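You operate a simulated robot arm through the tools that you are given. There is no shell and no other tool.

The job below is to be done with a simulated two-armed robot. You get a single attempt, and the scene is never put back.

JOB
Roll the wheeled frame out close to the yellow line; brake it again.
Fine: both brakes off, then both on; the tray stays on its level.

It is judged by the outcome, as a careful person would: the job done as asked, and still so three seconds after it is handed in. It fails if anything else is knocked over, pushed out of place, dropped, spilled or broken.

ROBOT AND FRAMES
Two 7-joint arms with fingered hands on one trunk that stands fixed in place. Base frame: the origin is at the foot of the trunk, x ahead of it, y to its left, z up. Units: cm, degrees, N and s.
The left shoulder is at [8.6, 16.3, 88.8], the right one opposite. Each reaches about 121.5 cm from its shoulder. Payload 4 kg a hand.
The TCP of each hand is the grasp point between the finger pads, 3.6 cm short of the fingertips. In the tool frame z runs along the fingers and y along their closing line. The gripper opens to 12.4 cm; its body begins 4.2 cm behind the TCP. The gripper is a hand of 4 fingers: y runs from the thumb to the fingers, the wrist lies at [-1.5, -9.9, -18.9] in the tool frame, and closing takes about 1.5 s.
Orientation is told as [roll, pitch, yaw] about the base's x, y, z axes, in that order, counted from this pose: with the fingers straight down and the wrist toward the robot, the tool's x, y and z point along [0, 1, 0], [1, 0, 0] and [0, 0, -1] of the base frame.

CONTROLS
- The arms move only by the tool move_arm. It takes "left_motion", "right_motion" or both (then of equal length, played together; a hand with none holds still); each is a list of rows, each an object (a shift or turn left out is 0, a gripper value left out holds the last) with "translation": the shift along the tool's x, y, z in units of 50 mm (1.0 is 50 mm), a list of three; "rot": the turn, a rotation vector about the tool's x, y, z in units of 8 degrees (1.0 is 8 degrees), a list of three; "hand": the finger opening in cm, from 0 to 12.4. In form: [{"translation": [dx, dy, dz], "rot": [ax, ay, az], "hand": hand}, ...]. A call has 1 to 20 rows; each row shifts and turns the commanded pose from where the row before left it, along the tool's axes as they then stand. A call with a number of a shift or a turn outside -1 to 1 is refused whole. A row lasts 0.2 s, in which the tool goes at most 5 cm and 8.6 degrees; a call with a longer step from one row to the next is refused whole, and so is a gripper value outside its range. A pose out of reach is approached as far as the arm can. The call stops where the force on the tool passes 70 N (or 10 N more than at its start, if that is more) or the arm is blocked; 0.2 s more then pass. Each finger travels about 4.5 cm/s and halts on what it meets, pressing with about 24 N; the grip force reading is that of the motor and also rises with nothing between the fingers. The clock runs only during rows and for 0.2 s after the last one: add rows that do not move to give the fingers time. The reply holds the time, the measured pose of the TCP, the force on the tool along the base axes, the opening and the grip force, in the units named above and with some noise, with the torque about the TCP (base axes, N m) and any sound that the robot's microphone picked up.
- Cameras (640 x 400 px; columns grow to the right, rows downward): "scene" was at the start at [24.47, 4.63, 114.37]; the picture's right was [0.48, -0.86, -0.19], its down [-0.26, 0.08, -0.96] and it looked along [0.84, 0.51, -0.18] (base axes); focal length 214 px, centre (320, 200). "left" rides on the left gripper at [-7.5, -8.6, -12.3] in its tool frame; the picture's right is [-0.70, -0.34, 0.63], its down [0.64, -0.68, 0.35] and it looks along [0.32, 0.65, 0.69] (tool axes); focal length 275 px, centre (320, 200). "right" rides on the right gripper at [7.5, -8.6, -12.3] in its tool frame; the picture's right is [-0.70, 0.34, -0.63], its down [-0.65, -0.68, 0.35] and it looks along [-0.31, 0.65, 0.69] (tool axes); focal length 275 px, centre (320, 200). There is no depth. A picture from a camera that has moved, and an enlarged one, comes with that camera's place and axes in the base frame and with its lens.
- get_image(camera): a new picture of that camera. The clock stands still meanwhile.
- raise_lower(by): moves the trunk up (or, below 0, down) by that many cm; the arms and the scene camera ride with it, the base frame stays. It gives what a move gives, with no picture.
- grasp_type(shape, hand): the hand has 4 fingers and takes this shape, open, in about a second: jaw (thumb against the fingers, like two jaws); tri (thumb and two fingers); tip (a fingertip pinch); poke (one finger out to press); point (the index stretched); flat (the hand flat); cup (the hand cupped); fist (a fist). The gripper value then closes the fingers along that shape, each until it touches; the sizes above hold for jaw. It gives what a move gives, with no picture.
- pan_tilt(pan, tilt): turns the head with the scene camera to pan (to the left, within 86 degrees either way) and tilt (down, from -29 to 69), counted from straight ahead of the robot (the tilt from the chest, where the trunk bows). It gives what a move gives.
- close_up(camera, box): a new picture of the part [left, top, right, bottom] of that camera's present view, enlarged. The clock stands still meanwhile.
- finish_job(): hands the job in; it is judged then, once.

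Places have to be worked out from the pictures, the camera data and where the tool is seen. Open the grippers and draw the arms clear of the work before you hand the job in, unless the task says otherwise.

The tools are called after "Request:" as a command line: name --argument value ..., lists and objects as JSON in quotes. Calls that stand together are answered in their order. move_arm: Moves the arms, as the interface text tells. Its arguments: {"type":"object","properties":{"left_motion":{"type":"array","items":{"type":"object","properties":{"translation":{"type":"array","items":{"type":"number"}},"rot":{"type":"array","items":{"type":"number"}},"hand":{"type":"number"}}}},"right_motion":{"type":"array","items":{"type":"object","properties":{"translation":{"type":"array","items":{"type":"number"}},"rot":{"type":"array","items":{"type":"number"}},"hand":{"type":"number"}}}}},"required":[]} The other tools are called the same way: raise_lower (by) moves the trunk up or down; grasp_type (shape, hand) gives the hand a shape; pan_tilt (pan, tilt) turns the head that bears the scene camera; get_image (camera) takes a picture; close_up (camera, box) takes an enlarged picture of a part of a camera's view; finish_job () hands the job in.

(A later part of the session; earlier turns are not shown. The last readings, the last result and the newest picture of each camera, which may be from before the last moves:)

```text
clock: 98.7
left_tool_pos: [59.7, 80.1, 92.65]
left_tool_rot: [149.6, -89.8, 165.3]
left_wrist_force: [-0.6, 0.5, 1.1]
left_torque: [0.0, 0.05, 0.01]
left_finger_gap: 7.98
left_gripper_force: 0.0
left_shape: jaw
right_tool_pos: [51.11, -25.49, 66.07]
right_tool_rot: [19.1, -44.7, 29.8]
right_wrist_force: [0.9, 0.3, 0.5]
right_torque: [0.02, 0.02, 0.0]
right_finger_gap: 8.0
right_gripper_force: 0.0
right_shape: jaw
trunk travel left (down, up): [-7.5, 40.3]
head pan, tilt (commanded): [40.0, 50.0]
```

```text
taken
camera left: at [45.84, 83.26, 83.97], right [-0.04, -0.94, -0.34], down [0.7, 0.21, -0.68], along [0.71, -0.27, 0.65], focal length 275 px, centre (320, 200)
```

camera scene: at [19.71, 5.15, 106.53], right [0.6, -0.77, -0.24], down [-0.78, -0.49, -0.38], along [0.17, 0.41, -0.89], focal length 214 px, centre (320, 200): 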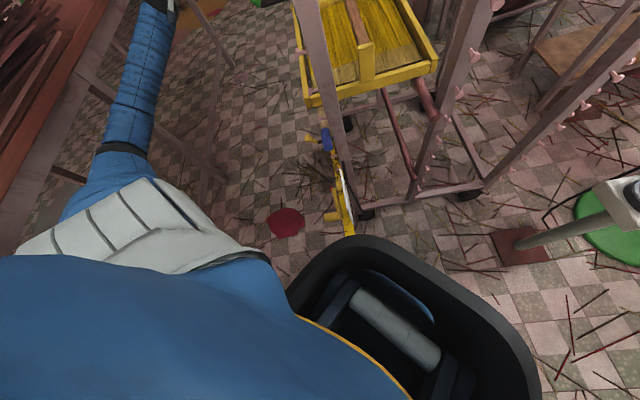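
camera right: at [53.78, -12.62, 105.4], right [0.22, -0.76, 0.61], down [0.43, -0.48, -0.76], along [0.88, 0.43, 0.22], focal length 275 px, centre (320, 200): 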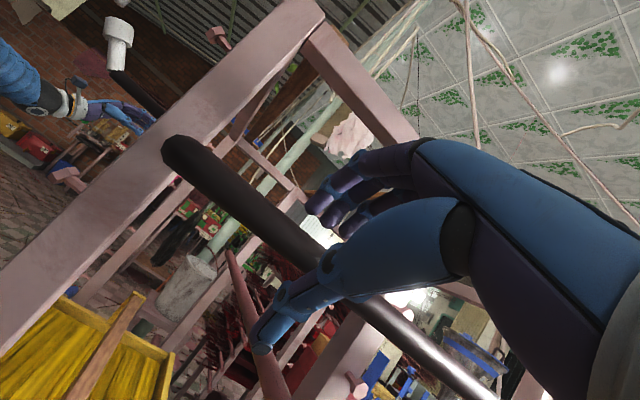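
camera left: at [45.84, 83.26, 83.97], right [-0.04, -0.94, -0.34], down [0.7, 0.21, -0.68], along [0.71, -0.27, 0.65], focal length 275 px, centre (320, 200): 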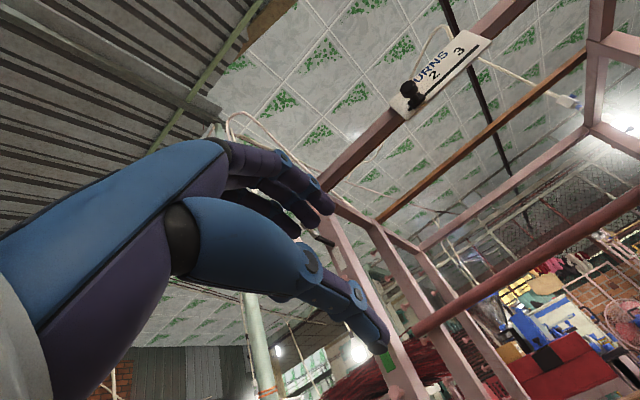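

The left hand is at z 93 in front of the frame. I rotate it to the same orientation I used before on the red crank (closing line 30° above horizontal).

Request:
move_arm --left_motion '[{"rot": [0, 0.9375, 0], "hand": 7}, {"rot": [0, 0.9375, 0]}, {"rot": [0, 0.9375, 0]}, {"rot": [0, 0.9375, 0]}, {"rot": [0, 0, -0.9375]}, {"rot": [0, 0, -0.9375]}, {"rot": [0, 0, -0.9375]}, {"rot": [0, 0, -0.9375]}, {"rot": [0, 0, -0.9375]}, {"rot": [0, 0, -0.9375]}, {"rot": [0, 0, -0.9375]}, {"rot": [0, 0, -0.9375]}, {"translation": [0.85, -0.04, 0.2]}, {"translation": [0.85, -0.04, 0.2]}, {"translation": [0.85, -0.04, 0.2]}, {"translation": [0.85, -0.04, 0.2]}, {"translation": [0.85, -0.04, 0.2]}, {"translation": [0.85, -0.04, 0.2]}, {}]'

Request:
get_image --camera "left"

```text
clock: 102.7
left_tool_pos: [68.57, 89.93, 69.9]
left_tool_rot: [-90.0, -30.1, 75.1]
left_wrist_force: [0.3, -0.1, 0.2]
left_torque: [0.02, 0.0, 0.0]
left_finger_gap: 7.04
left_gripper_force: 0.0
left_shape: jaw
right_tool_pos: [51.1, -25.46, 66.19]
right_tool_rot: [19.3, -44.6, 29.8]
right_wrist_force: [0.2, 0.1, 0.5]
right_torque: [0.0, 0.0, 0.01]
right_finger_gap: 8.02
right_gripper_force: 0.2
right_shape: jaw
trunk travel left (down, up): [-7.5, 40.3]
head pan, tilt (commanded): [40.0, 50.0]
```

```text
taken
camera left: at [53.95, 82.11, 72.02], right [0.45, -0.78, 0.44], down [0.27, -0.35, -0.9], along [0.86, 0.52, 0.05], focal length 275 px, centre (320, 200)
```

left: 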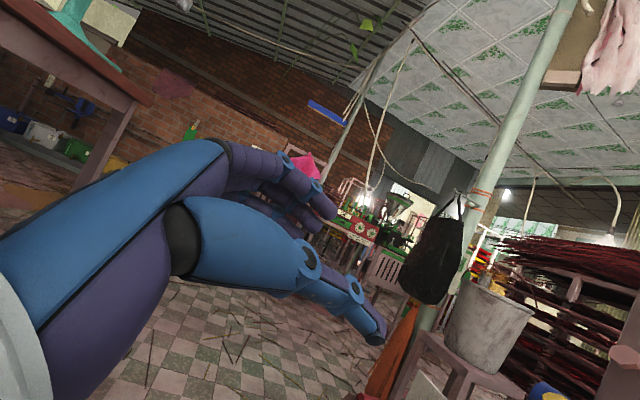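

I lower the hand to the height of the crank and look for it.

Request:
move_arm --left_motion '[{"translation": [0.66, -0.38, 0]}, {"translation": [0.66, -0.38, 0]}, {"translation": [0.66, -0.38, 0]}, {"translation": [0.66, -0.38, 0]}, {}]'

Request:
get_image --camera "left"

Request:
pan_tilt --pan 45 --tilt 20

Request:
get_image --camera "scene"

```text
clock: 103.9
left_tool_pos: [68.73, 89.98, 54.63]
left_tool_rot: [-90.1, -30.0, 75.0]
left_wrist_force: [-0.1, -0.6, 0.3]
left_torque: [0.02, 0.01, 0.03]
left_finger_gap: 7.05
left_gripper_force: 0.0
left_shape: jaw
right_tool_pos: [51.16, -25.27, 66.06]
right_tool_rot: [19.2, -44.6, 29.7]
right_wrist_force: [0.3, 0.1, -0.8]
right_torque: [0.0, -0.01, 0.01]
right_finger_gap: 8.0
right_gripper_force: 0.0
right_shape: jaw
trunk travel left (down, up): [-7.5, 40.3]
head pan, tilt (commanded): [40.0, 50.0]
```

```text
taken
camera left: at [54.03, 82.1, 56.78], right [0.44, -0.78, 0.44], down [0.27, -0.35, -0.9], along [0.86, 0.52, 0.05], focal length 275 px, centre (320, 200)
```

left: 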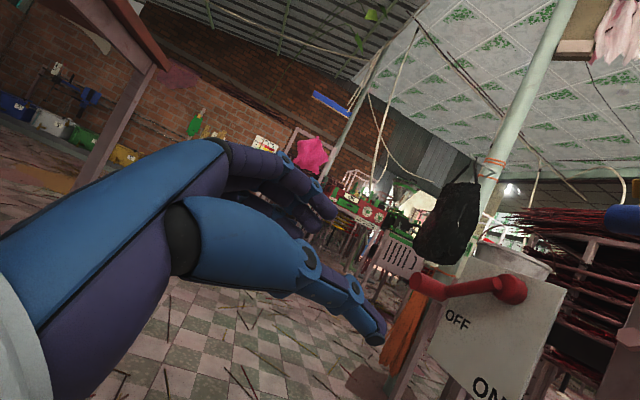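

```text
clock: 104.8
left_tool_pos: [68.82, 90.1, 54.64]
left_tool_rot: [-90.1, -29.9, 75.1]
left_wrist_force: [0.1, 0.3, -0.1]
left_torque: [-0.02, -0.02, 0.01]
left_finger_gap: 7.05
left_gripper_force: 0.1
left_shape: jaw
right_tool_pos: [51.09, -25.39, 66.08]
right_tool_rot: [19.2, -44.5, 29.7]
right_wrist_force: [-0.4, -0.3, -1.1]
right_torque: [0.03, 0.02, 0.03]
right_finger_gap: 8.01
right_gripper_force: 0.1
right_shape: jaw
trunk travel left (down, up): [-7.5, 40.3]
head pan, tilt (commanded): [45.0, 20.0]
```

```text
taken
camera scene: at [22.1, 6.79, 110.46], right [0.66, -0.71, -0.27], down [-0.58, -0.24, -0.78], along [0.49, 0.66, -0.57], focal length 214 px, centre (320, 200)
```

scene: 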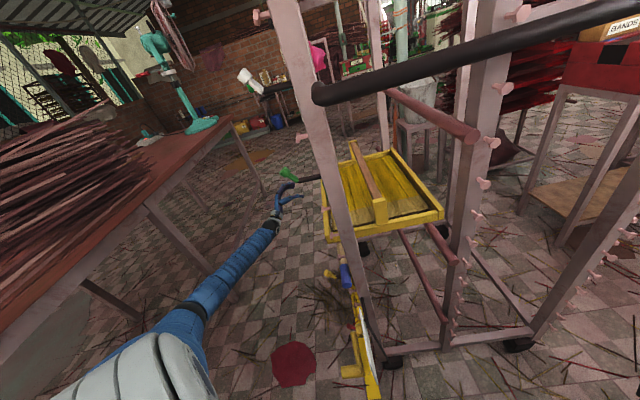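

The red handle's tip projects at about (88.8, 86.1, 55), just where 34 cm of straight travel puts it. I move to the point in front of it, then approach along its axis.

Request:
move_arm --left_motion '[{"translation": [0.21, 0.39, 0.72]}, {"translation": [0.21, 0.39, 0.72]}, {"translation": [0.21, 0.39, 0.72]}, {}]'

Request:
get_image --camera "left"

```text
clock: 105.8
left_tool_pos: [81.03, 93.53, 54.86]
left_tool_rot: [-90.1, -30.0, 75.0]
left_wrist_force: [-0.9, 0.6, 0.5]
left_torque: [0.01, 0.03, -0.02]
left_finger_gap: 7.01
left_gripper_force: 0.0
left_shape: jaw
right_tool_pos: [51.08, -25.45, 65.96]
right_tool_rot: [19.4, -44.5, 29.6]
right_wrist_force: [-0.3, -0.5, 0.8]
right_torque: [0.03, -0.01, 0.0]
right_finger_gap: 7.97
right_gripper_force: 0.0
right_shape: jaw
trunk travel left (down, up): [-7.5, 40.3]
head pan, tilt (commanded): [45.0, 20.0]
```

```text
taken
camera left: at [66.3, 85.65, 56.98], right [0.45, -0.78, 0.44], down [0.27, -0.35, -0.9], along [0.86, 0.52, 0.05], focal length 275 px, centre (320, 200)
```

left: 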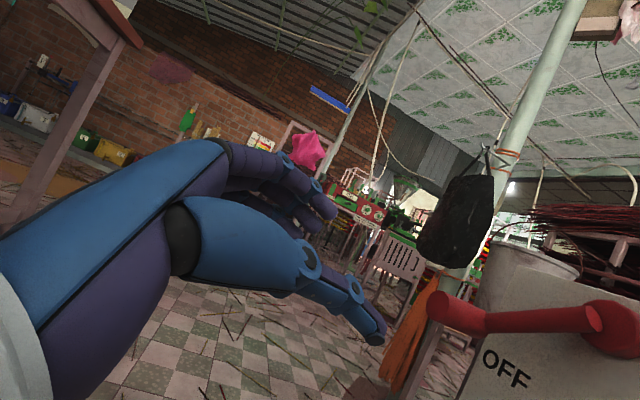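

In line. I approach along the handle axis.

Request:
move_arm --left_motion '[{"translation": [-0.1, -0.174, 0.348]}, {"translation": [-0.1, -0.174, 0.348]}, {"translation": [-0.1, -0.174, 0.348]}, {"translation": [-0.1, -0.174, 0.348]}, {}]'

Request:
get_image --camera "left"

```text
clock: 107.0
left_tool_pos: [86.47, 87.8, 54.95]
left_tool_rot: [-90.2, -30.1, 75.0]
left_wrist_force: [-0.1, 0.2, 0.5]
left_torque: [0.01, 0.01, 0.01]
left_finger_gap: 7.05
left_gripper_force: 0.0
left_shape: jaw
right_tool_pos: [50.97, -25.4, 66.04]
right_tool_rot: [19.2, -44.6, 29.7]
right_wrist_force: [0.4, 0.3, 0.0]
right_torque: [-0.02, -0.02, 0.01]
right_finger_gap: 7.96
right_gripper_force: 0.1
right_shape: jaw
trunk travel left (down, up): [-7.5, 40.3]
head pan, tilt (commanded): [45.0, 20.0]
```

```text
taken
camera left: at [71.86, 79.98, 56.98], right [0.45, -0.78, 0.43], down [0.27, -0.35, -0.9], along [0.86, 0.52, 0.05], focal length 275 px, centre (320, 200)
```

left: 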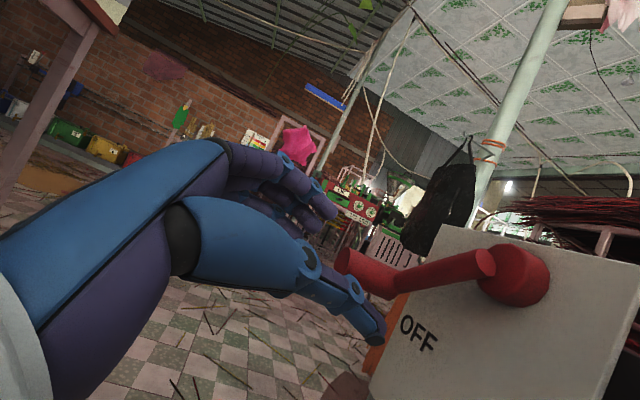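

The handle is between the fingers; one more step in, then close.

Request:
move_arm --left_motion '[{"translation": [-0.1, -0.15, 0.37]}, {}, {"hand": 4.5}, {"hand": 2.5}, {"hand": 1.5}, {"hand": 1.5}, {"hand": 1.5}, {"hand": 1.5}]'

Request:
get_image --camera "left"

```text
clock: 108.8
left_tool_pos: [88.06, 86.44, 54.87]
left_tool_rot: [-90.3, -30.0, 75.0]
left_wrist_force: [-5.0, -3.8, -1.9]
left_torque: [-0.02, -0.11, 0.15]
left_finger_gap: 1.79
left_gripper_force: 24.1
left_shape: jaw
right_tool_pos: [51.2, -25.44, 65.96]
right_tool_rot: [19.2, -44.6, 29.7]
right_wrist_force: [-0.4, 0.5, 0.1]
right_torque: [0.02, 0.01, 0.03]
right_finger_gap: 8.0
right_gripper_force: 0.1
right_shape: jaw
trunk travel left (down, up): [-7.5, 40.3]
head pan, tilt (commanded): [45.0, 20.0]
```

```text
taken
camera left: at [73.38, 78.56, 56.96], right [0.45, -0.78, 0.44], down [0.27, -0.35, -0.9], along [0.86, 0.52, 0.05], focal length 275 px, centre (320, 200)
```

left: 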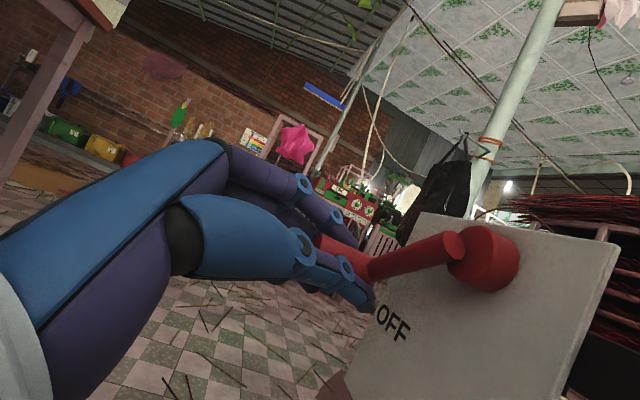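

Gripped. I bring the red crank back along the arc toward ON, first half.

Request:
move_arm --left_motion '[{"translation": [0.093, -0.161, -0.054]}, {"translation": [0.071, -0.1685, -0.064]}, {"translation": [0.048, -0.173, -0.073]}, {"translation": [0.023, -0.1745, -0.08]}, {}]'

Request:
get_image --camera "left"

```text
clock: 110.0
left_tool_pos: [86.14, 84.51, 51.99]
left_tool_rot: [-90.0, -29.9, 74.9]
left_wrist_force: [6.8, 4.5, -5.7]
left_torque: [-0.13, 0.42, 0.13]
left_finger_gap: 1.37
left_gripper_force: 24.2
left_shape: jaw
right_tool_pos: [51.08, -25.48, 65.97]
right_tool_rot: [19.2, -44.5, 29.8]
right_wrist_force: [0.2, 0.2, 0.9]
right_torque: [0.01, 0.01, -0.04]
right_finger_gap: 8.0
right_gripper_force: 0.1
right_shape: jaw
trunk travel left (down, up): [-7.5, 40.3]
head pan, tilt (commanded): [45.0, 20.0]
```

```text
taken
camera left: at [71.49, 76.72, 54.17], right [0.45, -0.78, 0.44], down [0.26, -0.35, -0.9], along [0.85, 0.52, 0.05], focal length 275 px, centre (320, 200)
```

left: 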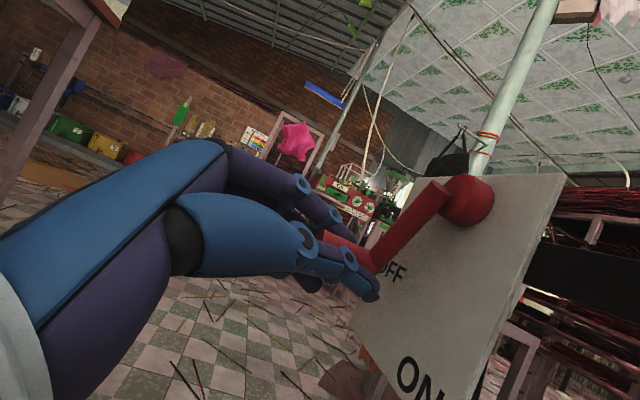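

The crank is following, about half-way. I continue toward ON.

Request:
move_arm --left_motion '[{"translation": [-0.001, -0.173, -0.087]}, {"translation": [-0.0255, -0.1687, -0.092]}, {}]'

Request:
get_image --camera "left"

```text
clock: 110.8
left_tool_pos: [84.9, 83.26, 51.33]
left_tool_rot: [-90.0, -29.8, 75.0]
left_wrist_force: [3.5, 6.8, -10.0]
left_torque: [-0.18, 0.48, -0.02]
left_finger_gap: 1.29
left_gripper_force: 24.1
left_shape: jaw
right_tool_pos: [51.19, -25.33, 66.0]
right_tool_rot: [19.3, -44.5, 29.8]
right_wrist_force: [0.2, -0.4, 0.5]
right_torque: [0.0, -0.04, 0.01]
right_finger_gap: 7.98
right_gripper_force: 0.1
right_shape: jaw
trunk travel left (down, up): [-7.5, 40.3]
head pan, tilt (commanded): [45.0, 20.0]
```

```text
taken
camera left: at [70.23, 75.45, 53.4], right [0.45, -0.78, 0.44], down [0.26, -0.35, -0.9], along [0.85, 0.52, 0.05], focal length 275 px, centre (320, 200)
```

left: 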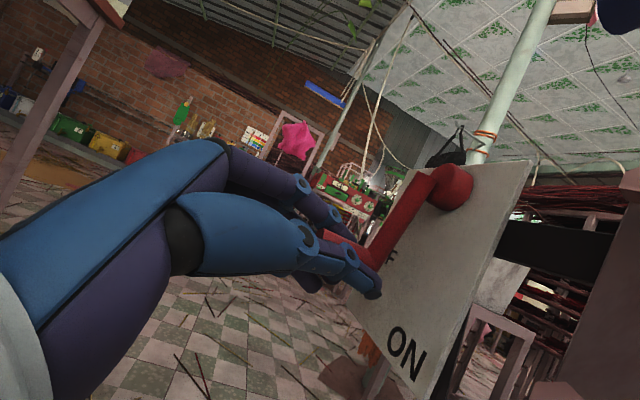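

Request:
move_arm --left_motion '[{"translation": [-0.05, -0.1613, -0.095]}, {"translation": [-0.073, -0.1513, -0.097]}, {}]'

Request:
get_image --camera "left"

```text
clock: 111.6
left_tool_pos: [83.5, 81.81, 50.97]
left_tool_rot: [-89.9, -29.9, 74.9]
left_wrist_force: [6.7, 9.4, -15.9]
left_torque: [-0.3, 0.54, -0.18]
left_finger_gap: 1.22
left_gripper_force: 24.3
left_shape: jaw
right_tool_pos: [51.11, -25.25, 65.96]
right_tool_rot: [19.2, -44.4, 29.8]
right_wrist_force: [-0.6, 0.0, 0.4]
right_torque: [0.0, 0.0, -0.01]
right_finger_gap: 7.98
right_gripper_force: 0.1
right_shape: jaw
trunk travel left (down, up): [-7.5, 40.3]
head pan, tilt (commanded): [45.0, 20.0]
```

```text
taken
camera left: at [68.88, 74.11, 53.14], right [0.45, -0.78, 0.44], down [0.26, -0.35, -0.9], along [0.85, 0.52, 0.05], focal length 275 px, centre (320, 200)
```

left: 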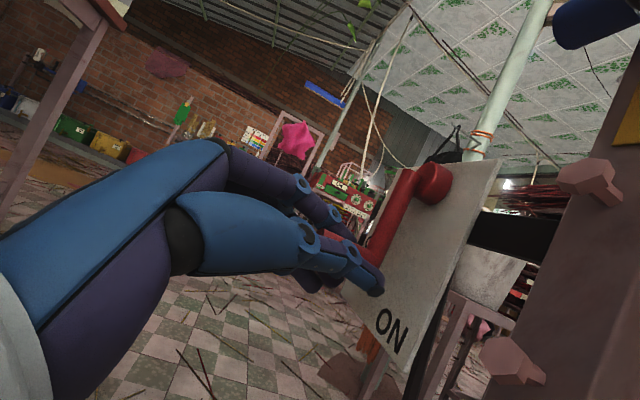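

Nearly vertical. I push slightly further to seat it on the ON stop.

Request:
move_arm --left_motion '[{"translation": [-0.061, -0.105, -0.07]}, {"translation": [-0.04, -0.07, -0.045]}, {}]'

Request:
get_image --camera "left"

```text
clock: 112.4
left_tool_pos: [82.85, 81.15, 50.57]
left_tool_rot: [-89.9, -29.8, 74.9]
left_wrist_force: [44.0, 26.0, -28.6]
left_torque: [-0.57, 1.15, 0.36]
left_finger_gap: 0.78
left_gripper_force: 24.3
left_shape: jaw
right_tool_pos: [51.21, -25.23, 65.84]
right_tool_rot: [19.3, -44.3, 29.8]
right_wrist_force: [0.2, 0.5, -0.3]
right_torque: [0.01, 0.01, -0.03]
right_finger_gap: 8.01
right_gripper_force: 0.2
right_shape: jaw
trunk travel left (down, up): [-7.5, 40.3]
head pan, tilt (commanded): [45.0, 20.0]
```

```text
taken
camera left: at [68.18, 73.36, 52.9], right [0.45, -0.78, 0.44], down [0.26, -0.35, -0.9], along [0.86, 0.52, 0.05], focal length 275 px, centre (320, 200)
```

left: 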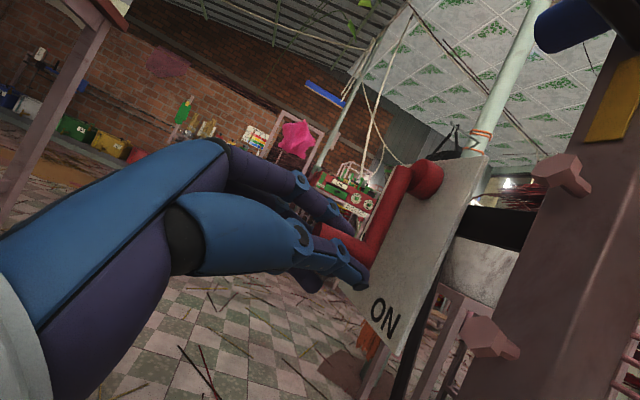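

The force jumped to about 50 N, so it is on the ON stop. I relax, open, and back out along the handle axis.

Request:
move_arm --left_motion '[{"translation": [0.08, 0.14, 0.09]}, {"hand": 4}, {"hand": 7}, {"hand": 7}, {"hand": 7}, {"translation": [0.1, 0.174, -0.348]}, {"translation": [0.1, 0.174, -0.348]}, {"translation": [0.1, 0.174, -0.348]}, {"translation": [0.1, 0.174, -0.348]}, {"translation": [0.1, 0.174, -0.348]}, {"translation": [0.1, 0.174, -0.348]}, {}]'

Request:
get_image --camera "left"

Request:
get_image --camera "scene"

```text
clock: 115.0
left_tool_pos: [74.87, 90.22, 51.32]
left_tool_rot: [-90.1, -30.0, 75.0]
left_wrist_force: [-0.1, 0.6, -0.7]
left_torque: [0.02, 0.02, 0.01]
left_finger_gap: 6.95
left_gripper_force: 0.0
left_shape: jaw
right_tool_pos: [51.07, -25.35, 66.09]
right_tool_rot: [19.2, -44.5, 29.7]
right_wrist_force: [0.6, -0.1, 0.0]
right_torque: [0.03, 0.02, -0.01]
right_finger_gap: 8.01
right_gripper_force: 0.0
right_shape: jaw
trunk travel left (down, up): [-7.5, 40.3]
head pan, tilt (commanded): [45.0, 20.0]
```

```text
taken
camera left: at [60.12, 82.44, 53.45], right [0.45, -0.78, 0.44], down [0.27, -0.35, -0.9], along [0.85, 0.52, 0.05], focal length 275 px, centre (320, 200)
```

left: 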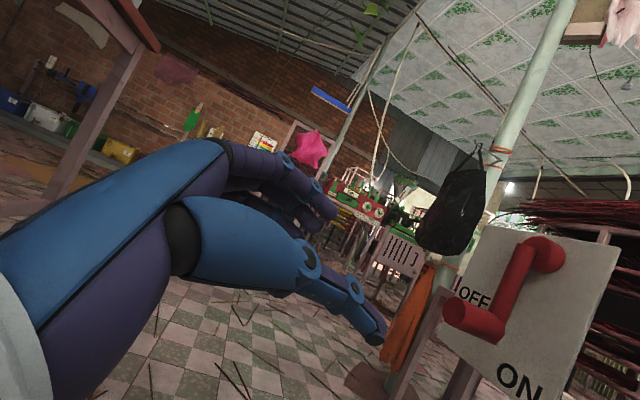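

```text
taken
camera scene: at [22.1, 6.79, 110.46], right [0.66, -0.71, -0.27], down [-0.58, -0.24, -0.78], along [0.49, 0.66, -0.57], focal length 214 px, centre (320, 200)
```

scene: 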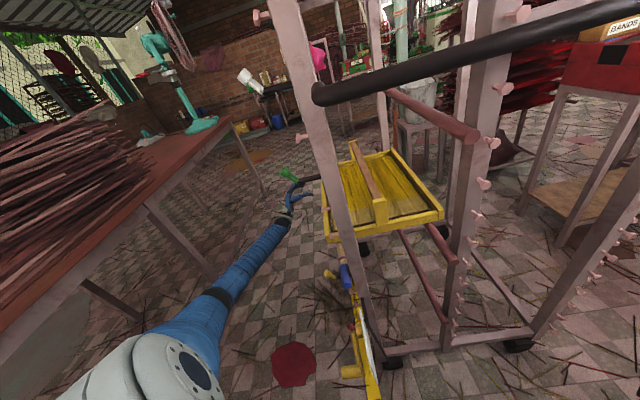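

Request:
close_up --camera "left" --box '[420, 210, 640, 400]'

```text
2.11 times, centred on (530, 305) of left
camera zoom: at [60.12, 82.44, 53.45], right [0.45, -0.78, 0.44], down [0.27, -0.35, -0.9], along [0.85, 0.52, 0.05], focal length 580 px, centre (-122, -21)
```

zoom: 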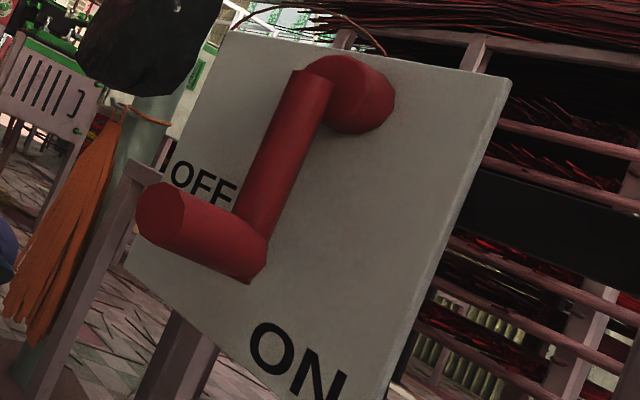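

The red crank's arm is parallel to the plate's edge again, so it is fully ON. Now the yellow crank, which sits close to me near (26, 24, 55); I look down at it.

Request:
pan_tilt --pan 50 --tilt 50

Request:
get_image --camera "scene"

Request:
close_up --camera "scene" --box '[290, 130, 450, 260]'

```text
clock: 116.0
left_tool_pos: [74.88, 90.29, 51.33]
left_tool_rot: [-90.1, -30.0, 75.0]
left_wrist_force: [-0.3, -0.4, -0.4]
left_torque: [0.03, 0.03, 0.0]
left_finger_gap: 6.97
left_gripper_force: 0.1
left_shape: jaw
right_tool_pos: [51.07, -25.4, 65.99]
right_tool_rot: [19.2, -44.5, 29.7]
right_wrist_force: [-0.1, -0.6, 0.4]
right_torque: [-0.03, 0.01, 0.02]
right_finger_gap: 8.01
right_gripper_force: 0.0
right_shape: jaw
trunk travel left (down, up): [-7.5, 40.3]
head pan, tilt (commanded): [50.0, 50.0]
```

```text
taken
camera scene: at [18.88, 6.11, 106.86], right [0.71, -0.64, -0.29], down [-0.7, -0.59, -0.41], along [0.1, 0.49, -0.86], focal length 214 px, centre (320, 200)
```

scene: 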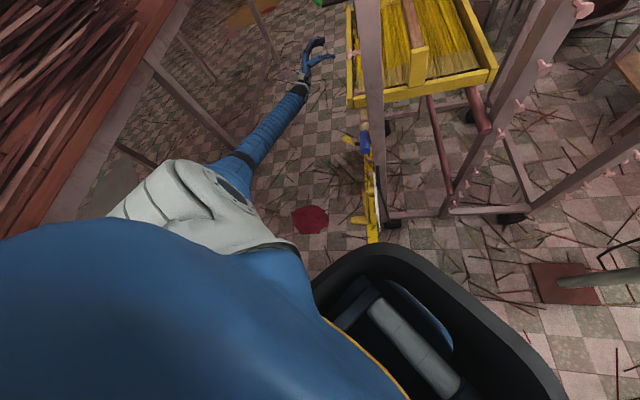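

```text
3.08 times, centred on (370, 195) of scene
camera zoom: at [18.88, 6.11, 106.86], right [0.71, -0.64, -0.29], down [-0.7, -0.59, -0.41], along [0.1, 0.49, -0.86], focal length 660 px, centre (166, 215)
```

zoom: 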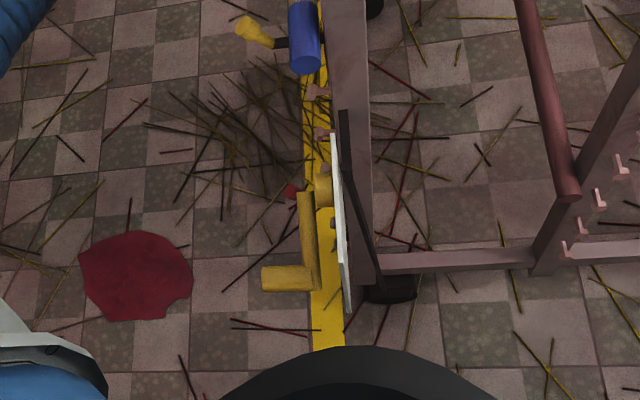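

The yellow handle tip is at about (26.5, 24.7, 54.6), as expected. To give the left arm room, I raise the trunk 18 cm and bring the left hand back along the front of the frame.

Request:
raise_lower --by 18

Request:
move_arm --left_motion '[{"translation": [-0.36, -0.624, -0.552]}, {"translation": [-0.36, -0.624, -0.552]}, {"translation": [-0.36, -0.624, -0.552]}, {"translation": [-0.36, -0.624, -0.552]}, {"translation": [-0.36, -0.624, -0.552]}, {"translation": [-0.36, -0.624, -0.552]}, {"translation": [-0.36, -0.624, -0.552]}, {"translation": [-0.36, -0.624, -0.552]}, {"translation": [-0.36, -0.624, -0.552]}, {"translation": [-0.36, -0.624, -0.552]}, {}]'

Request:
get_image --camera "scene"

```text
clock: 118.0
left_tool_pos: [74.87, 90.19, 69.06]
left_tool_rot: [-90.0, -30.0, 75.1]
left_wrist_force: [0.5, -1.0, 0.0]
left_torque: [0.0, 0.01, 0.0]
left_finger_gap: 6.98
left_gripper_force: 0.0
left_shape: jaw
right_tool_pos: [51.09, -25.41, 83.92]
right_tool_rot: [19.2, -44.6, 29.7]
right_wrist_force: [0.9, -0.3, -0.4]
right_torque: [0.03, 0.02, -0.03]
right_finger_gap: 7.98
right_gripper_force: 0.0
right_shape: jaw
trunk travel left (down, up): [-25.5, 22.3]
head pan, tilt (commanded): [50.0, 50.0]
```

```text
clock: 120.4
left_tool_pos: [38.81, 62.84, 69.2]
left_tool_rot: [-90.1, -30.0, 75.1]
left_wrist_force: [-0.7, -0.2, -1.0]
left_torque: [0.0, 0.06, 0.03]
left_finger_gap: 6.95
left_gripper_force: 0.1
left_shape: jaw
right_tool_pos: [51.14, -25.38, 84.01]
right_tool_rot: [19.2, -44.4, 29.7]
right_wrist_force: [0.3, 1.2, -0.3]
right_torque: [0.04, 0.0, -0.04]
right_finger_gap: 7.99
right_gripper_force: 0.0
right_shape: jaw
trunk travel left (down, up): [-25.5, 22.3]
head pan, tilt (commanded): [50.0, 50.0]
```

```text
taken
camera scene: at [8.73, 6.13, 129.44], right [0.76, -0.64, -0.09], down [-0.57, -0.59, -0.58], along [0.32, 0.49, -0.81], focal length 214 px, centre (320, 200)
```

scene: 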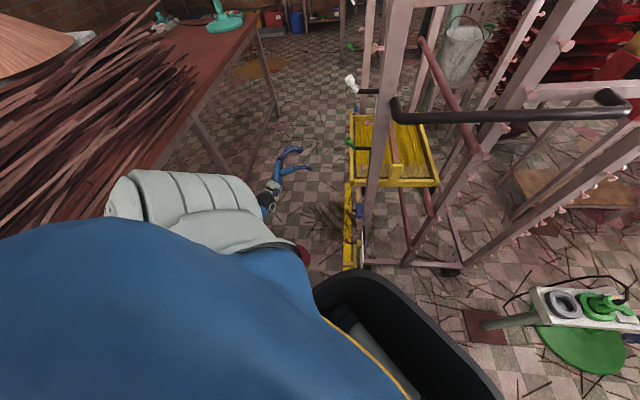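

The arm follows well. Now I rotate the hand to face the yellow crank (closing line near vertical, leaning to the right).

Request:
move_arm --left_motion '[{"rot": [0.812, -0.469, 0]}, {"rot": [0.812, -0.469, 0]}, {"rot": [0.812, -0.469, 0]}, {"rot": [0.812, -0.469, 0]}, {"rot": [0, 0, 0.9375]}, {"rot": [0, 0, 0.9375]}, {"rot": [0, 0, 0.9375]}, {"rot": [0, 0, 0.9375]}, {"rot": [0, 0, 0.9375]}, {"rot": [0, 0, 0.9375]}, {"rot": [0, 0, 0.9375]}, {"rot": [0, 0, 0.9375]}, {"rot": [0, 0, 0.9375]}, {"rot": [0, 0, 0.9375]}, {}]'

Request:
get_image --camera "left"

```text
clock: 123.6
left_tool_pos: [38.82, 62.55, 69.25]
left_tool_rot: [90.3, -74.9, -135.3]
left_wrist_force: [0.3, 0.4, -0.1]
left_torque: [-0.01, 0.01, 0.03]
left_finger_gap: 7.01
left_gripper_force: 0.0
left_shape: jaw
right_tool_pos: [51.05, -25.54, 84.03]
right_tool_rot: [19.1, -44.5, 29.7]
right_wrist_force: [-0.8, -0.5, 0.3]
right_torque: [0.01, -0.01, 0.01]
right_finger_gap: 8.0
right_gripper_force: 0.1
right_shape: jaw
trunk travel left (down, up): [-25.5, 22.3]
head pan, tilt (commanded): [50.0, 50.0]
```

```text
taken
camera left: at [26.69, 67.57, 58.87], right [0.03, -0.86, -0.51], down [0.81, 0.32, -0.49], along [0.58, -0.39, 0.71], focal length 275 px, centre (320, 200)
```

left: 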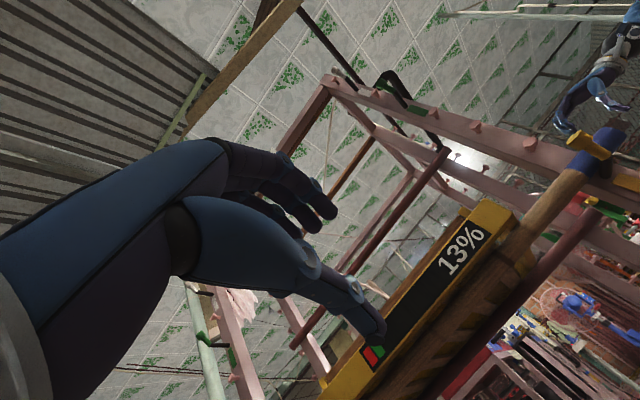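

The orientation is as wanted. I bring the hand down and across toward the yellow crank in two stages.

Request:
move_arm --left_motion '[{"translation": [-0.858, -0.102, 0.129]}, {"translation": [-0.858, -0.102, 0.129]}, {"translation": [-0.858, -0.102, 0.129]}, {"translation": [-0.858, -0.102, 0.129]}, {"translation": [-0.858, -0.102, 0.129]}, {}]'

Request:
get_image --camera "left"

Request:
get_image --camera "scene"

```text
clock: 125.0
left_tool_pos: [26.95, 46.27, 61.11]
left_tool_rot: [90.3, -74.9, -135.4]
left_wrist_force: [-0.2, -0.2, 0.8]
left_torque: [-0.01, 0.0, 0.03]
left_finger_gap: 7.0
left_gripper_force: 0.1
left_shape: jaw
right_tool_pos: [51.06, -25.41, 84.06]
right_tool_rot: [19.2, -44.4, 29.7]
right_wrist_force: [0.9, 0.5, -0.2]
right_torque: [0.03, -0.01, 0.03]
right_finger_gap: 7.99
right_gripper_force: 0.1
right_shape: jaw
trunk travel left (down, up): [-25.5, 22.3]
head pan, tilt (commanded): [50.0, 50.0]
```

```text
taken
camera left: at [14.82, 51.1, 50.83], right [0.03, -0.86, -0.51], down [0.81, 0.32, -0.49], along [0.58, -0.39, 0.71], focal length 275 px, centre (320, 200)
```

left: 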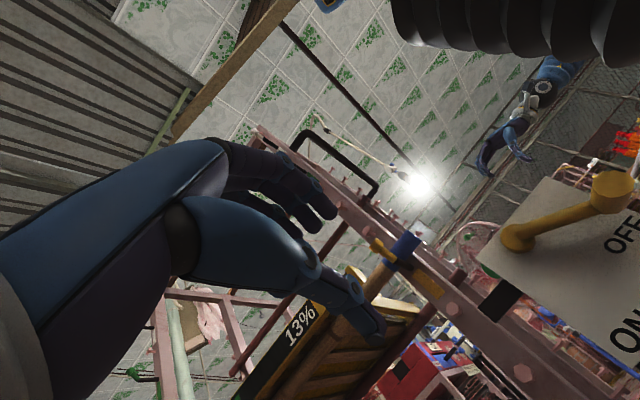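

```text
taken
camera scene: at [8.72, 6.12, 129.44], right [0.76, -0.64, -0.09], down [-0.57, -0.59, -0.58], along [0.32, 0.49, -0.81], focal length 214 px, centre (320, 200)
```

scene: 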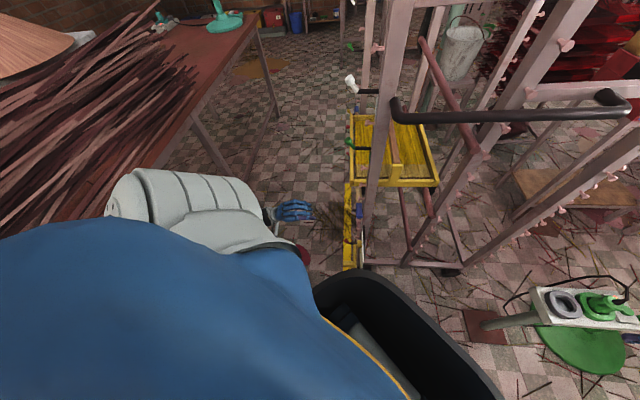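

The hand camera sees the yellow crank; its handle tip computes to (26.6, 24.7, 54.8). I continue to the point about 12 cm in front of it.

Request:
move_arm --left_motion '[{"translation": [-0.845, -0.1, 0.135]}, {"translation": [-0.845, -0.1, 0.135]}, {"translation": [-0.845, -0.1, 0.135]}, {"translation": [-0.845, -0.1, 0.135]}, {}]'

Request:
get_image --camera "left"

Request:
get_image --camera "scene"

```text
clock: 126.2
left_tool_pos: [17.59, 33.12, 54.97]
left_tool_rot: [90.3, -74.9, -135.3]
left_wrist_force: [0.0, 0.0, -0.3]
left_torque: [0.0, -0.01, 0.01]
left_finger_gap: 7.01
left_gripper_force: 0.1
left_shape: jaw
right_tool_pos: [51.04, -25.46, 83.99]
right_tool_rot: [19.1, -44.5, 29.7]
right_wrist_force: [0.9, 0.4, 0.1]
right_torque: [0.0, -0.02, -0.01]
right_finger_gap: 7.98
right_gripper_force: 0.0
right_shape: jaw
trunk travel left (down, up): [-25.5, 22.3]
head pan, tilt (commanded): [50.0, 50.0]
```

```text
taken
camera left: at [5.43, 38.02, 44.63], right [0.03, -0.86, -0.51], down [0.81, 0.32, -0.49], along [0.58, -0.39, 0.71], focal length 275 px, centre (320, 200)
```

left: 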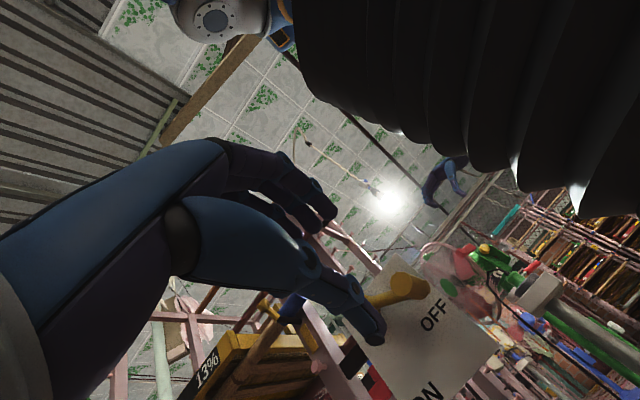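

```text
taken
camera scene: at [8.71, 6.11, 129.44], right [0.76, -0.64, -0.09], down [-0.57, -0.59, -0.58], along [0.32, 0.49, -0.81], focal length 214 px, centre (320, 200)
```

scene: 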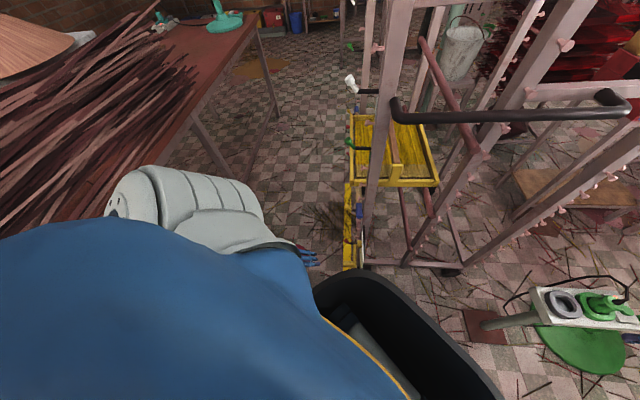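

The handle tip is at about (26.1, 24.1, 54.7), straight ahead of the hand. I advance 8 cm and check.

Request:
move_arm --left_motion '[{"translation": [0, 0, 0.4]}, {"translation": [0, 0, 0.4]}, {"translation": [0, 0, 0.4]}, {"translation": [0, 0, 0.4]}, {}]'

Request:
get_image --camera "left"

Request:
close_up --camera "scene" --box '[290, 200, 410, 290]'

```text
clock: 127.4
left_tool_pos: [23.4, 27.31, 54.86]
left_tool_rot: [90.3, -74.9, -135.3]
left_wrist_force: [0.0, 0.7, 0.0]
left_torque: [-0.01, 0.0, 0.01]
left_finger_gap: 6.98
left_gripper_force: 0.0
left_shape: jaw
right_tool_pos: [51.19, -25.51, 84.11]
right_tool_rot: [19.2, -44.6, 29.7]
right_wrist_force: [-0.2, 0.9, 0.2]
right_torque: [0.03, -0.02, -0.04]
right_finger_gap: 7.99
right_gripper_force: 0.2
right_shape: jaw
trunk travel left (down, up): [-25.5, 22.3]
head pan, tilt (commanded): [50.0, 50.0]
```

```text
taken
camera left: at [11.14, 32.24, 44.55], right [0.03, -0.86, -0.51], down [0.81, 0.32, -0.49], along [0.58, -0.39, 0.71], focal length 275 px, centre (320, 200)
```

left: 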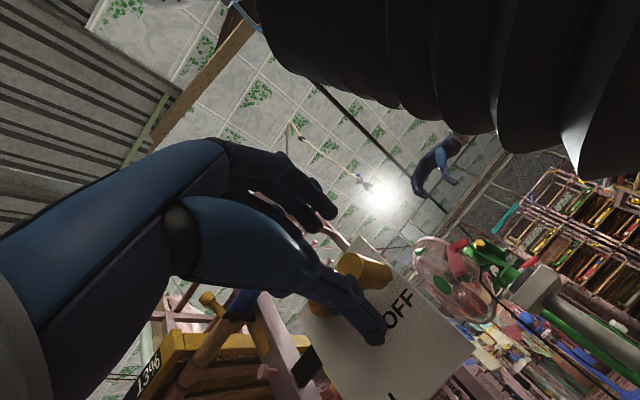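

```text
4.44 times, centred on (350, 245) of scene
camera zoom: at [8.69, 6.09, 129.45], right [0.76, -0.64, -0.09], down [-0.57, -0.59, -0.58], along [0.32, 0.49, -0.81], focal length 953 px, centre (187, 0)
```

zoom: 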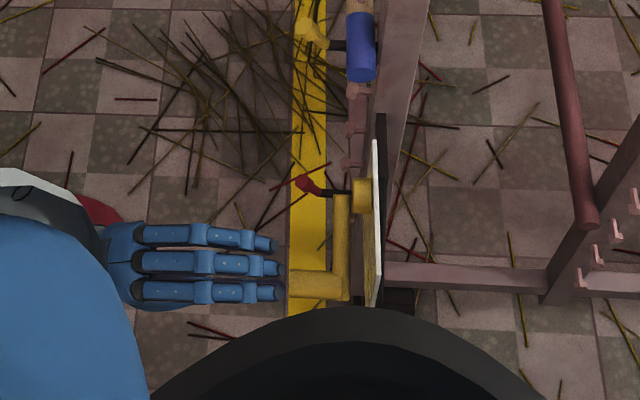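

From above, the fingers are lined up with the handle (about 0.6 cm offset sideways). I correct slightly and advance 3.7 cm over it.

Request:
move_arm --left_motion '[{"translation": [-0.12, 0, 0.2]}, {"translation": [0, 0, 0.27]}, {"translation": [0, 0, 0.27]}, {}]'

Request:
get_image --camera "left"

Request:
close_up --camera "scene" --box '[290, 200, 410, 290]'

```text
clock: 128.4
left_tool_pos: [25.52, 24.3, 54.6]
left_tool_rot: [90.3, -74.9, -135.3]
left_wrist_force: [0.0, 0.7, 0.6]
left_torque: [0.02, -0.01, 0.0]
left_finger_gap: 7.0
left_gripper_force: 0.1
left_shape: jaw
right_tool_pos: [51.09, -25.44, 84.13]
right_tool_rot: [19.2, -44.6, 29.7]
right_wrist_force: [-0.7, -0.6, 0.2]
right_torque: [0.02, 0.01, 0.02]
right_finger_gap: 7.97
right_gripper_force: 0.1
right_shape: jaw
trunk travel left (down, up): [-25.5, 22.3]
head pan, tilt (commanded): [50.0, 50.0]
```

```text
taken
camera left: at [13.36, 29.23, 44.35], right [0.03, -0.86, -0.51], down [0.81, 0.32, -0.49], along [0.58, -0.39, 0.71], focal length 275 px, centre (320, 200)
```

left: 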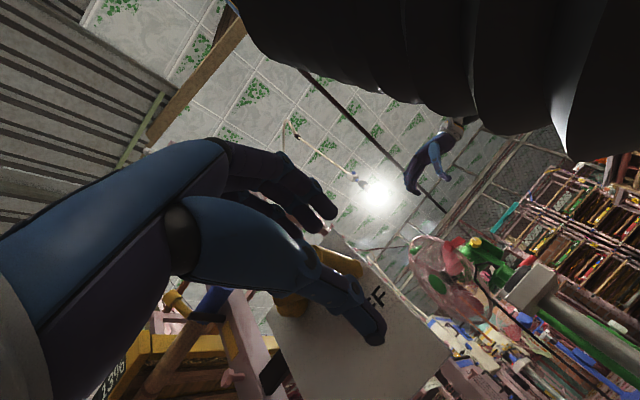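

```text
4.44 times, centred on (350, 245) of scene
camera zoom: at [8.7, 6.09, 129.44], right [0.76, -0.64, -0.09], down [-0.57, -0.59, -0.58], along [0.32, 0.49, -0.81], focal length 953 px, centre (187, 0)
```

zoom: 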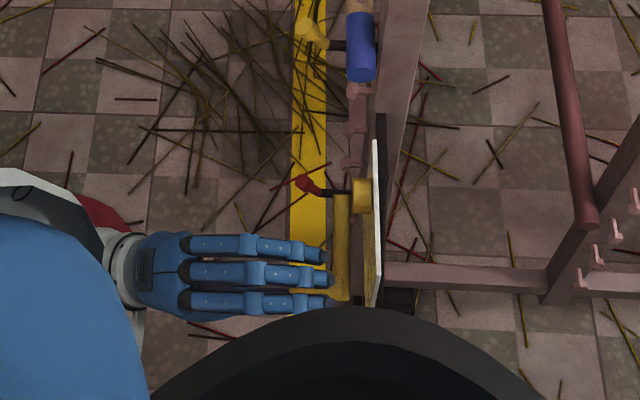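

The fingers are over the handle, with the tips just short of the crank arm. I close on it.

Request:
move_arm --left_motion '[{"hand": 4.5}, {"hand": 2.5}, {"hand": 1.5}, {"hand": 1.5}, {"hand": 1.5}, {"hand": 1.5}]'

Request:
close_up --camera "scene" --box '[290, 200, 410, 290]'

Request:
get_image --camera "left"

```text
clock: 129.8
left_tool_pos: [25.52, 24.25, 54.47]
left_tool_rot: [89.9, -75.0, -134.9]
left_wrist_force: [-1.7, -5.5, -12.5]
left_torque: [-0.05, -0.15, -0.17]
left_finger_gap: 1.66
left_gripper_force: 23.5
left_shape: jaw
right_tool_pos: [51.09, -25.45, 84.08]
right_tool_rot: [19.2, -44.6, 29.7]
right_wrist_force: [0.3, 0.3, 0.6]
right_torque: [0.05, -0.02, -0.04]
right_finger_gap: 8.0
right_gripper_force: 0.1
right_shape: jaw
trunk travel left (down, up): [-25.5, 22.3]
head pan, tilt (commanded): [50.0, 50.0]
```

```text
4.44 times, centred on (350, 245) of scene
camera zoom: at [8.73, 6.09, 129.43], right [0.76, -0.64, -0.09], down [-0.57, -0.59, -0.58], along [0.32, 0.49, -0.81], focal length 953 px, centre (187, 0)
```

zoom: 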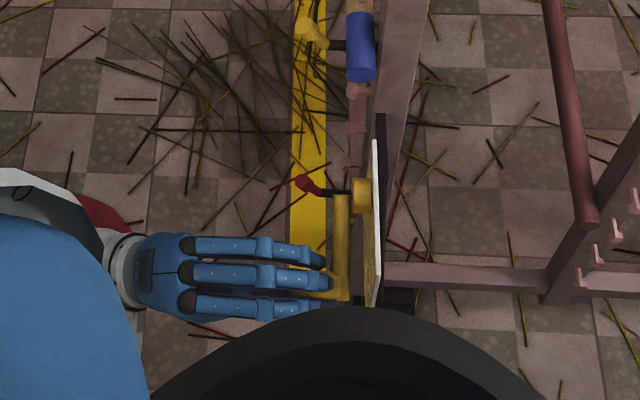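

```text
taken
camera left: at [13.3, 29.23, 44.28], right [0.03, -0.86, -0.51], down [0.81, 0.32, -0.49], along [0.59, -0.39, 0.71], focal length 275 px, centre (320, 200)
```

left: 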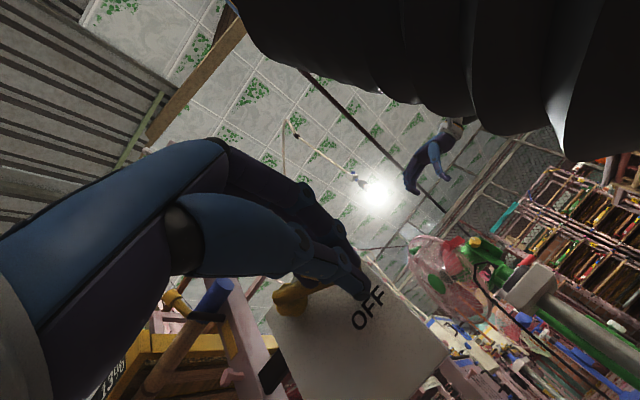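

Gripped. I now turn the yellow crank back toward ON, rolling the hand with it: down and to the left along the arc.

Request:
move_arm --left_motion '[{"translation": [0.062, -0.183, 0], "rot": [0, 0, 0.9375]}, {"translation": [0.062, -0.183, 0], "rot": [0, 0, 0.9375]}, {"translation": [0.062, -0.183, 0], "rot": [0, 0, 0.9375]}, {}]'

Request:
close_up --camera "scene" --box '[290, 200, 410, 290]'

Request:
get_image --camera "left"

```text
clock: 130.8
left_tool_pos: [26.72, 25.7, 52.52]
left_tool_rot: [90.0, -52.5, -135.1]
left_wrist_force: [-11.2, -13.6, -18.4]
left_torque: [0.06, -0.1, -0.52]
left_finger_gap: 1.5
left_gripper_force: 23.7
left_shape: jaw
right_tool_pos: [51.06, -25.49, 84.09]
right_tool_rot: [19.2, -44.5, 29.7]
right_wrist_force: [0.2, 0.6, -0.3]
right_torque: [0.0, 0.0, -0.03]
right_finger_gap: 7.98
right_gripper_force: 0.0
right_shape: jaw
trunk travel left (down, up): [-25.5, 22.3]
head pan, tilt (commanded): [50.0, 50.0]
```

```text
4.44 times, centred on (350, 245) of scene
camera zoom: at [8.71, 6.07, 129.43], right [0.76, -0.64, -0.09], down [-0.57, -0.59, -0.58], along [0.32, 0.49, -0.81], focal length 953 px, centre (187, 0)
```

zoom: 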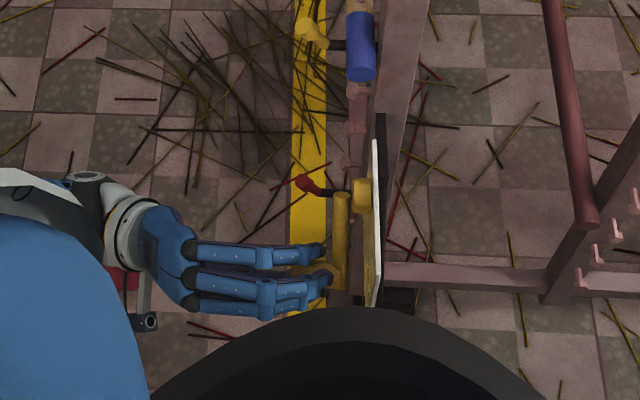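

```text
taken
camera left: at [17.73, 33.67, 41.02], right [0.2, -0.69, -0.69], down [0.9, 0.41, -0.15], along [0.38, -0.59, 0.71], focal length 275 px, centre (320, 200)
```

left: 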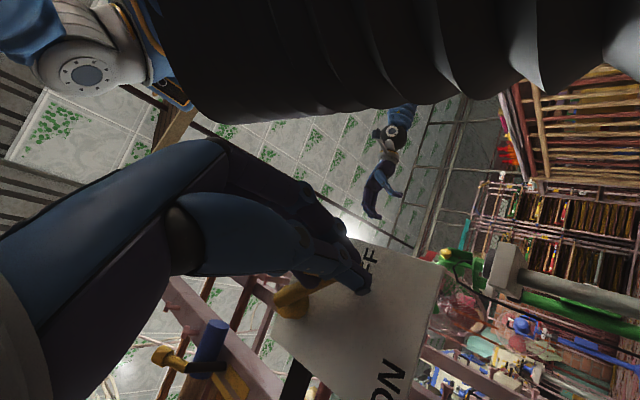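

The crank follows; the radial force suggests a slightly larger radius, so I correct outward and continue.

Request:
move_arm --left_motion '[{"translation": [0.005, -0.205, 0], "rot": [0, 0, 0.9375]}, {"translation": [0.06, -0.19, 0], "rot": [0, 0, 0.9375]}, {"translation": [0.06, -0.19, 0], "rot": [0, 0, 0.9375]}, {}]'

Request:
close_up --camera "scene" --box '[290, 200, 410, 290]'

Request:
get_image --camera "left"

```text
clock: 131.8
left_tool_pos: [28.67, 27.6, 50.89]
left_tool_rot: [90.1, -29.7, -135.1]
left_wrist_force: [-0.1, -3.6, -7.1]
left_torque: [-0.03, -0.13, -0.31]
left_finger_gap: 1.47
left_gripper_force: 23.8
left_shape: jaw
right_tool_pos: [51.06, -25.46, 84.07]
right_tool_rot: [19.3, -44.5, 29.7]
right_wrist_force: [-0.1, 0.6, 0.3]
right_torque: [-0.01, -0.01, -0.03]
right_finger_gap: 8.01
right_gripper_force: 0.1
right_shape: jaw
trunk travel left (down, up): [-25.5, 22.3]
head pan, tilt (commanded): [50.0, 50.0]
```

```text
4.44 times, centred on (350, 245) of scene
camera zoom: at [8.72, 6.1, 129.44], right [0.76, -0.64, -0.09], down [-0.57, -0.59, -0.58], along [0.32, 0.49, -0.81], focal length 953 px, centre (187, 0)
```

zoom: 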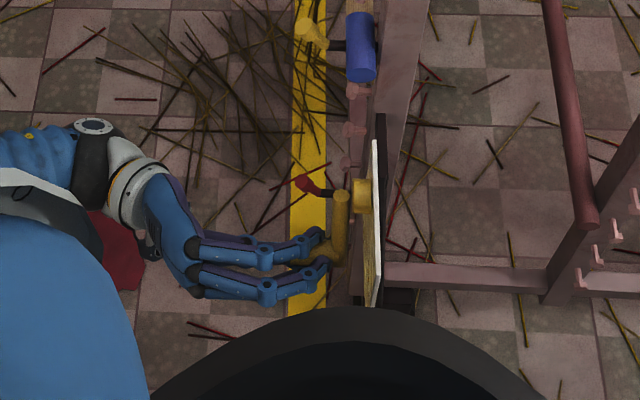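

```text
taken
camera left: at [22.71, 38.62, 40.11], right [0.41, -0.49, -0.77], down [0.89, 0.4, 0.22], along [0.2, -0.78, 0.6], focal length 275 px, centre (320, 200)
```

left: 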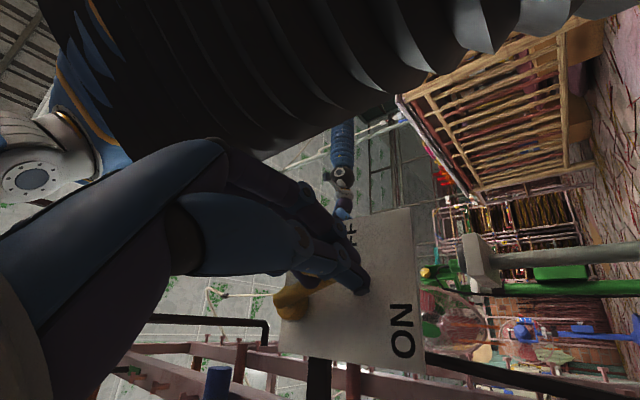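

About 15° left to go. I continue to the ON stop.

Request:
move_arm --left_motion '[{"translation": [0.06, -0.19, 0], "rot": [0, 0, 0.9375]}, {"translation": [0.06, -0.19, 0], "rot": [0, 0, 0.9375]}, {}]'

Request:
close_up --camera "scene" --box '[290, 200, 410, 290]'

Request:
get_image --camera "left"

```text
clock: 132.6
left_tool_pos: [30.06, 28.83, 50.57]
left_tool_rot: [90.1, -15.0, -135.1]
left_wrist_force: [0.7, 0.9, -7.6]
left_torque: [-0.05, -0.11, -0.33]
left_finger_gap: 1.46
left_gripper_force: 24.3
left_shape: jaw
right_tool_pos: [51.04, -25.35, 84.03]
right_tool_rot: [19.2, -44.5, 29.7]
right_wrist_force: [0.0, 0.6, 1.4]
right_torque: [0.02, 0.02, 0.0]
right_finger_gap: 7.99
right_gripper_force: 0.1
right_shape: jaw
trunk travel left (down, up): [-25.5, 22.3]
head pan, tilt (commanded): [50.0, 50.0]
```

```text
4.44 times, centred on (350, 245) of scene
camera zoom: at [8.73, 6.11, 129.44], right [0.76, -0.64, -0.09], down [-0.57, -0.59, -0.58], along [0.32, 0.49, -0.81], focal length 953 px, centre (187, 0)
```

zoom: 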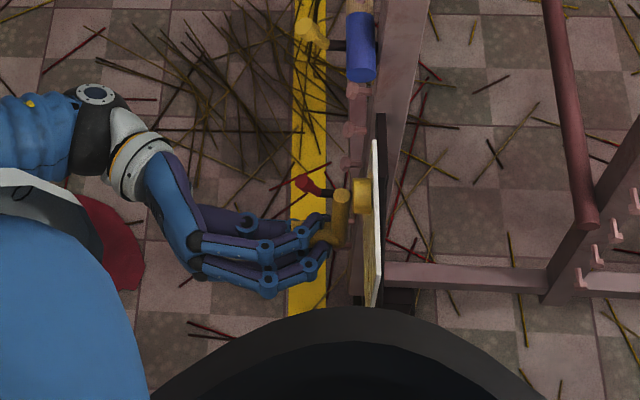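

```text
taken
camera left: at [25.95, 41.85, 41.1], right [0.55, -0.35, -0.76], down [0.83, 0.34, 0.45], along [0.1, -0.88, 0.47], focal length 275 px, centre (320, 200)
```

left: 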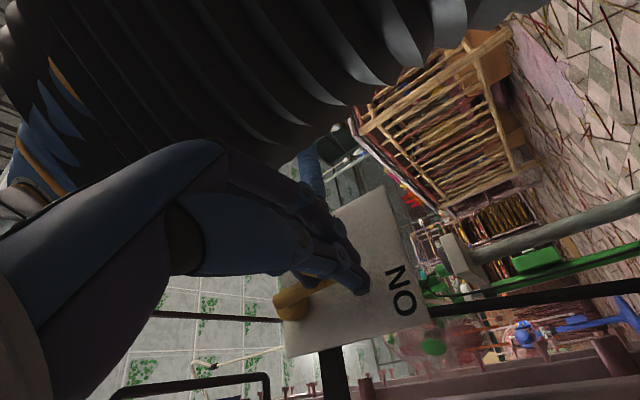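

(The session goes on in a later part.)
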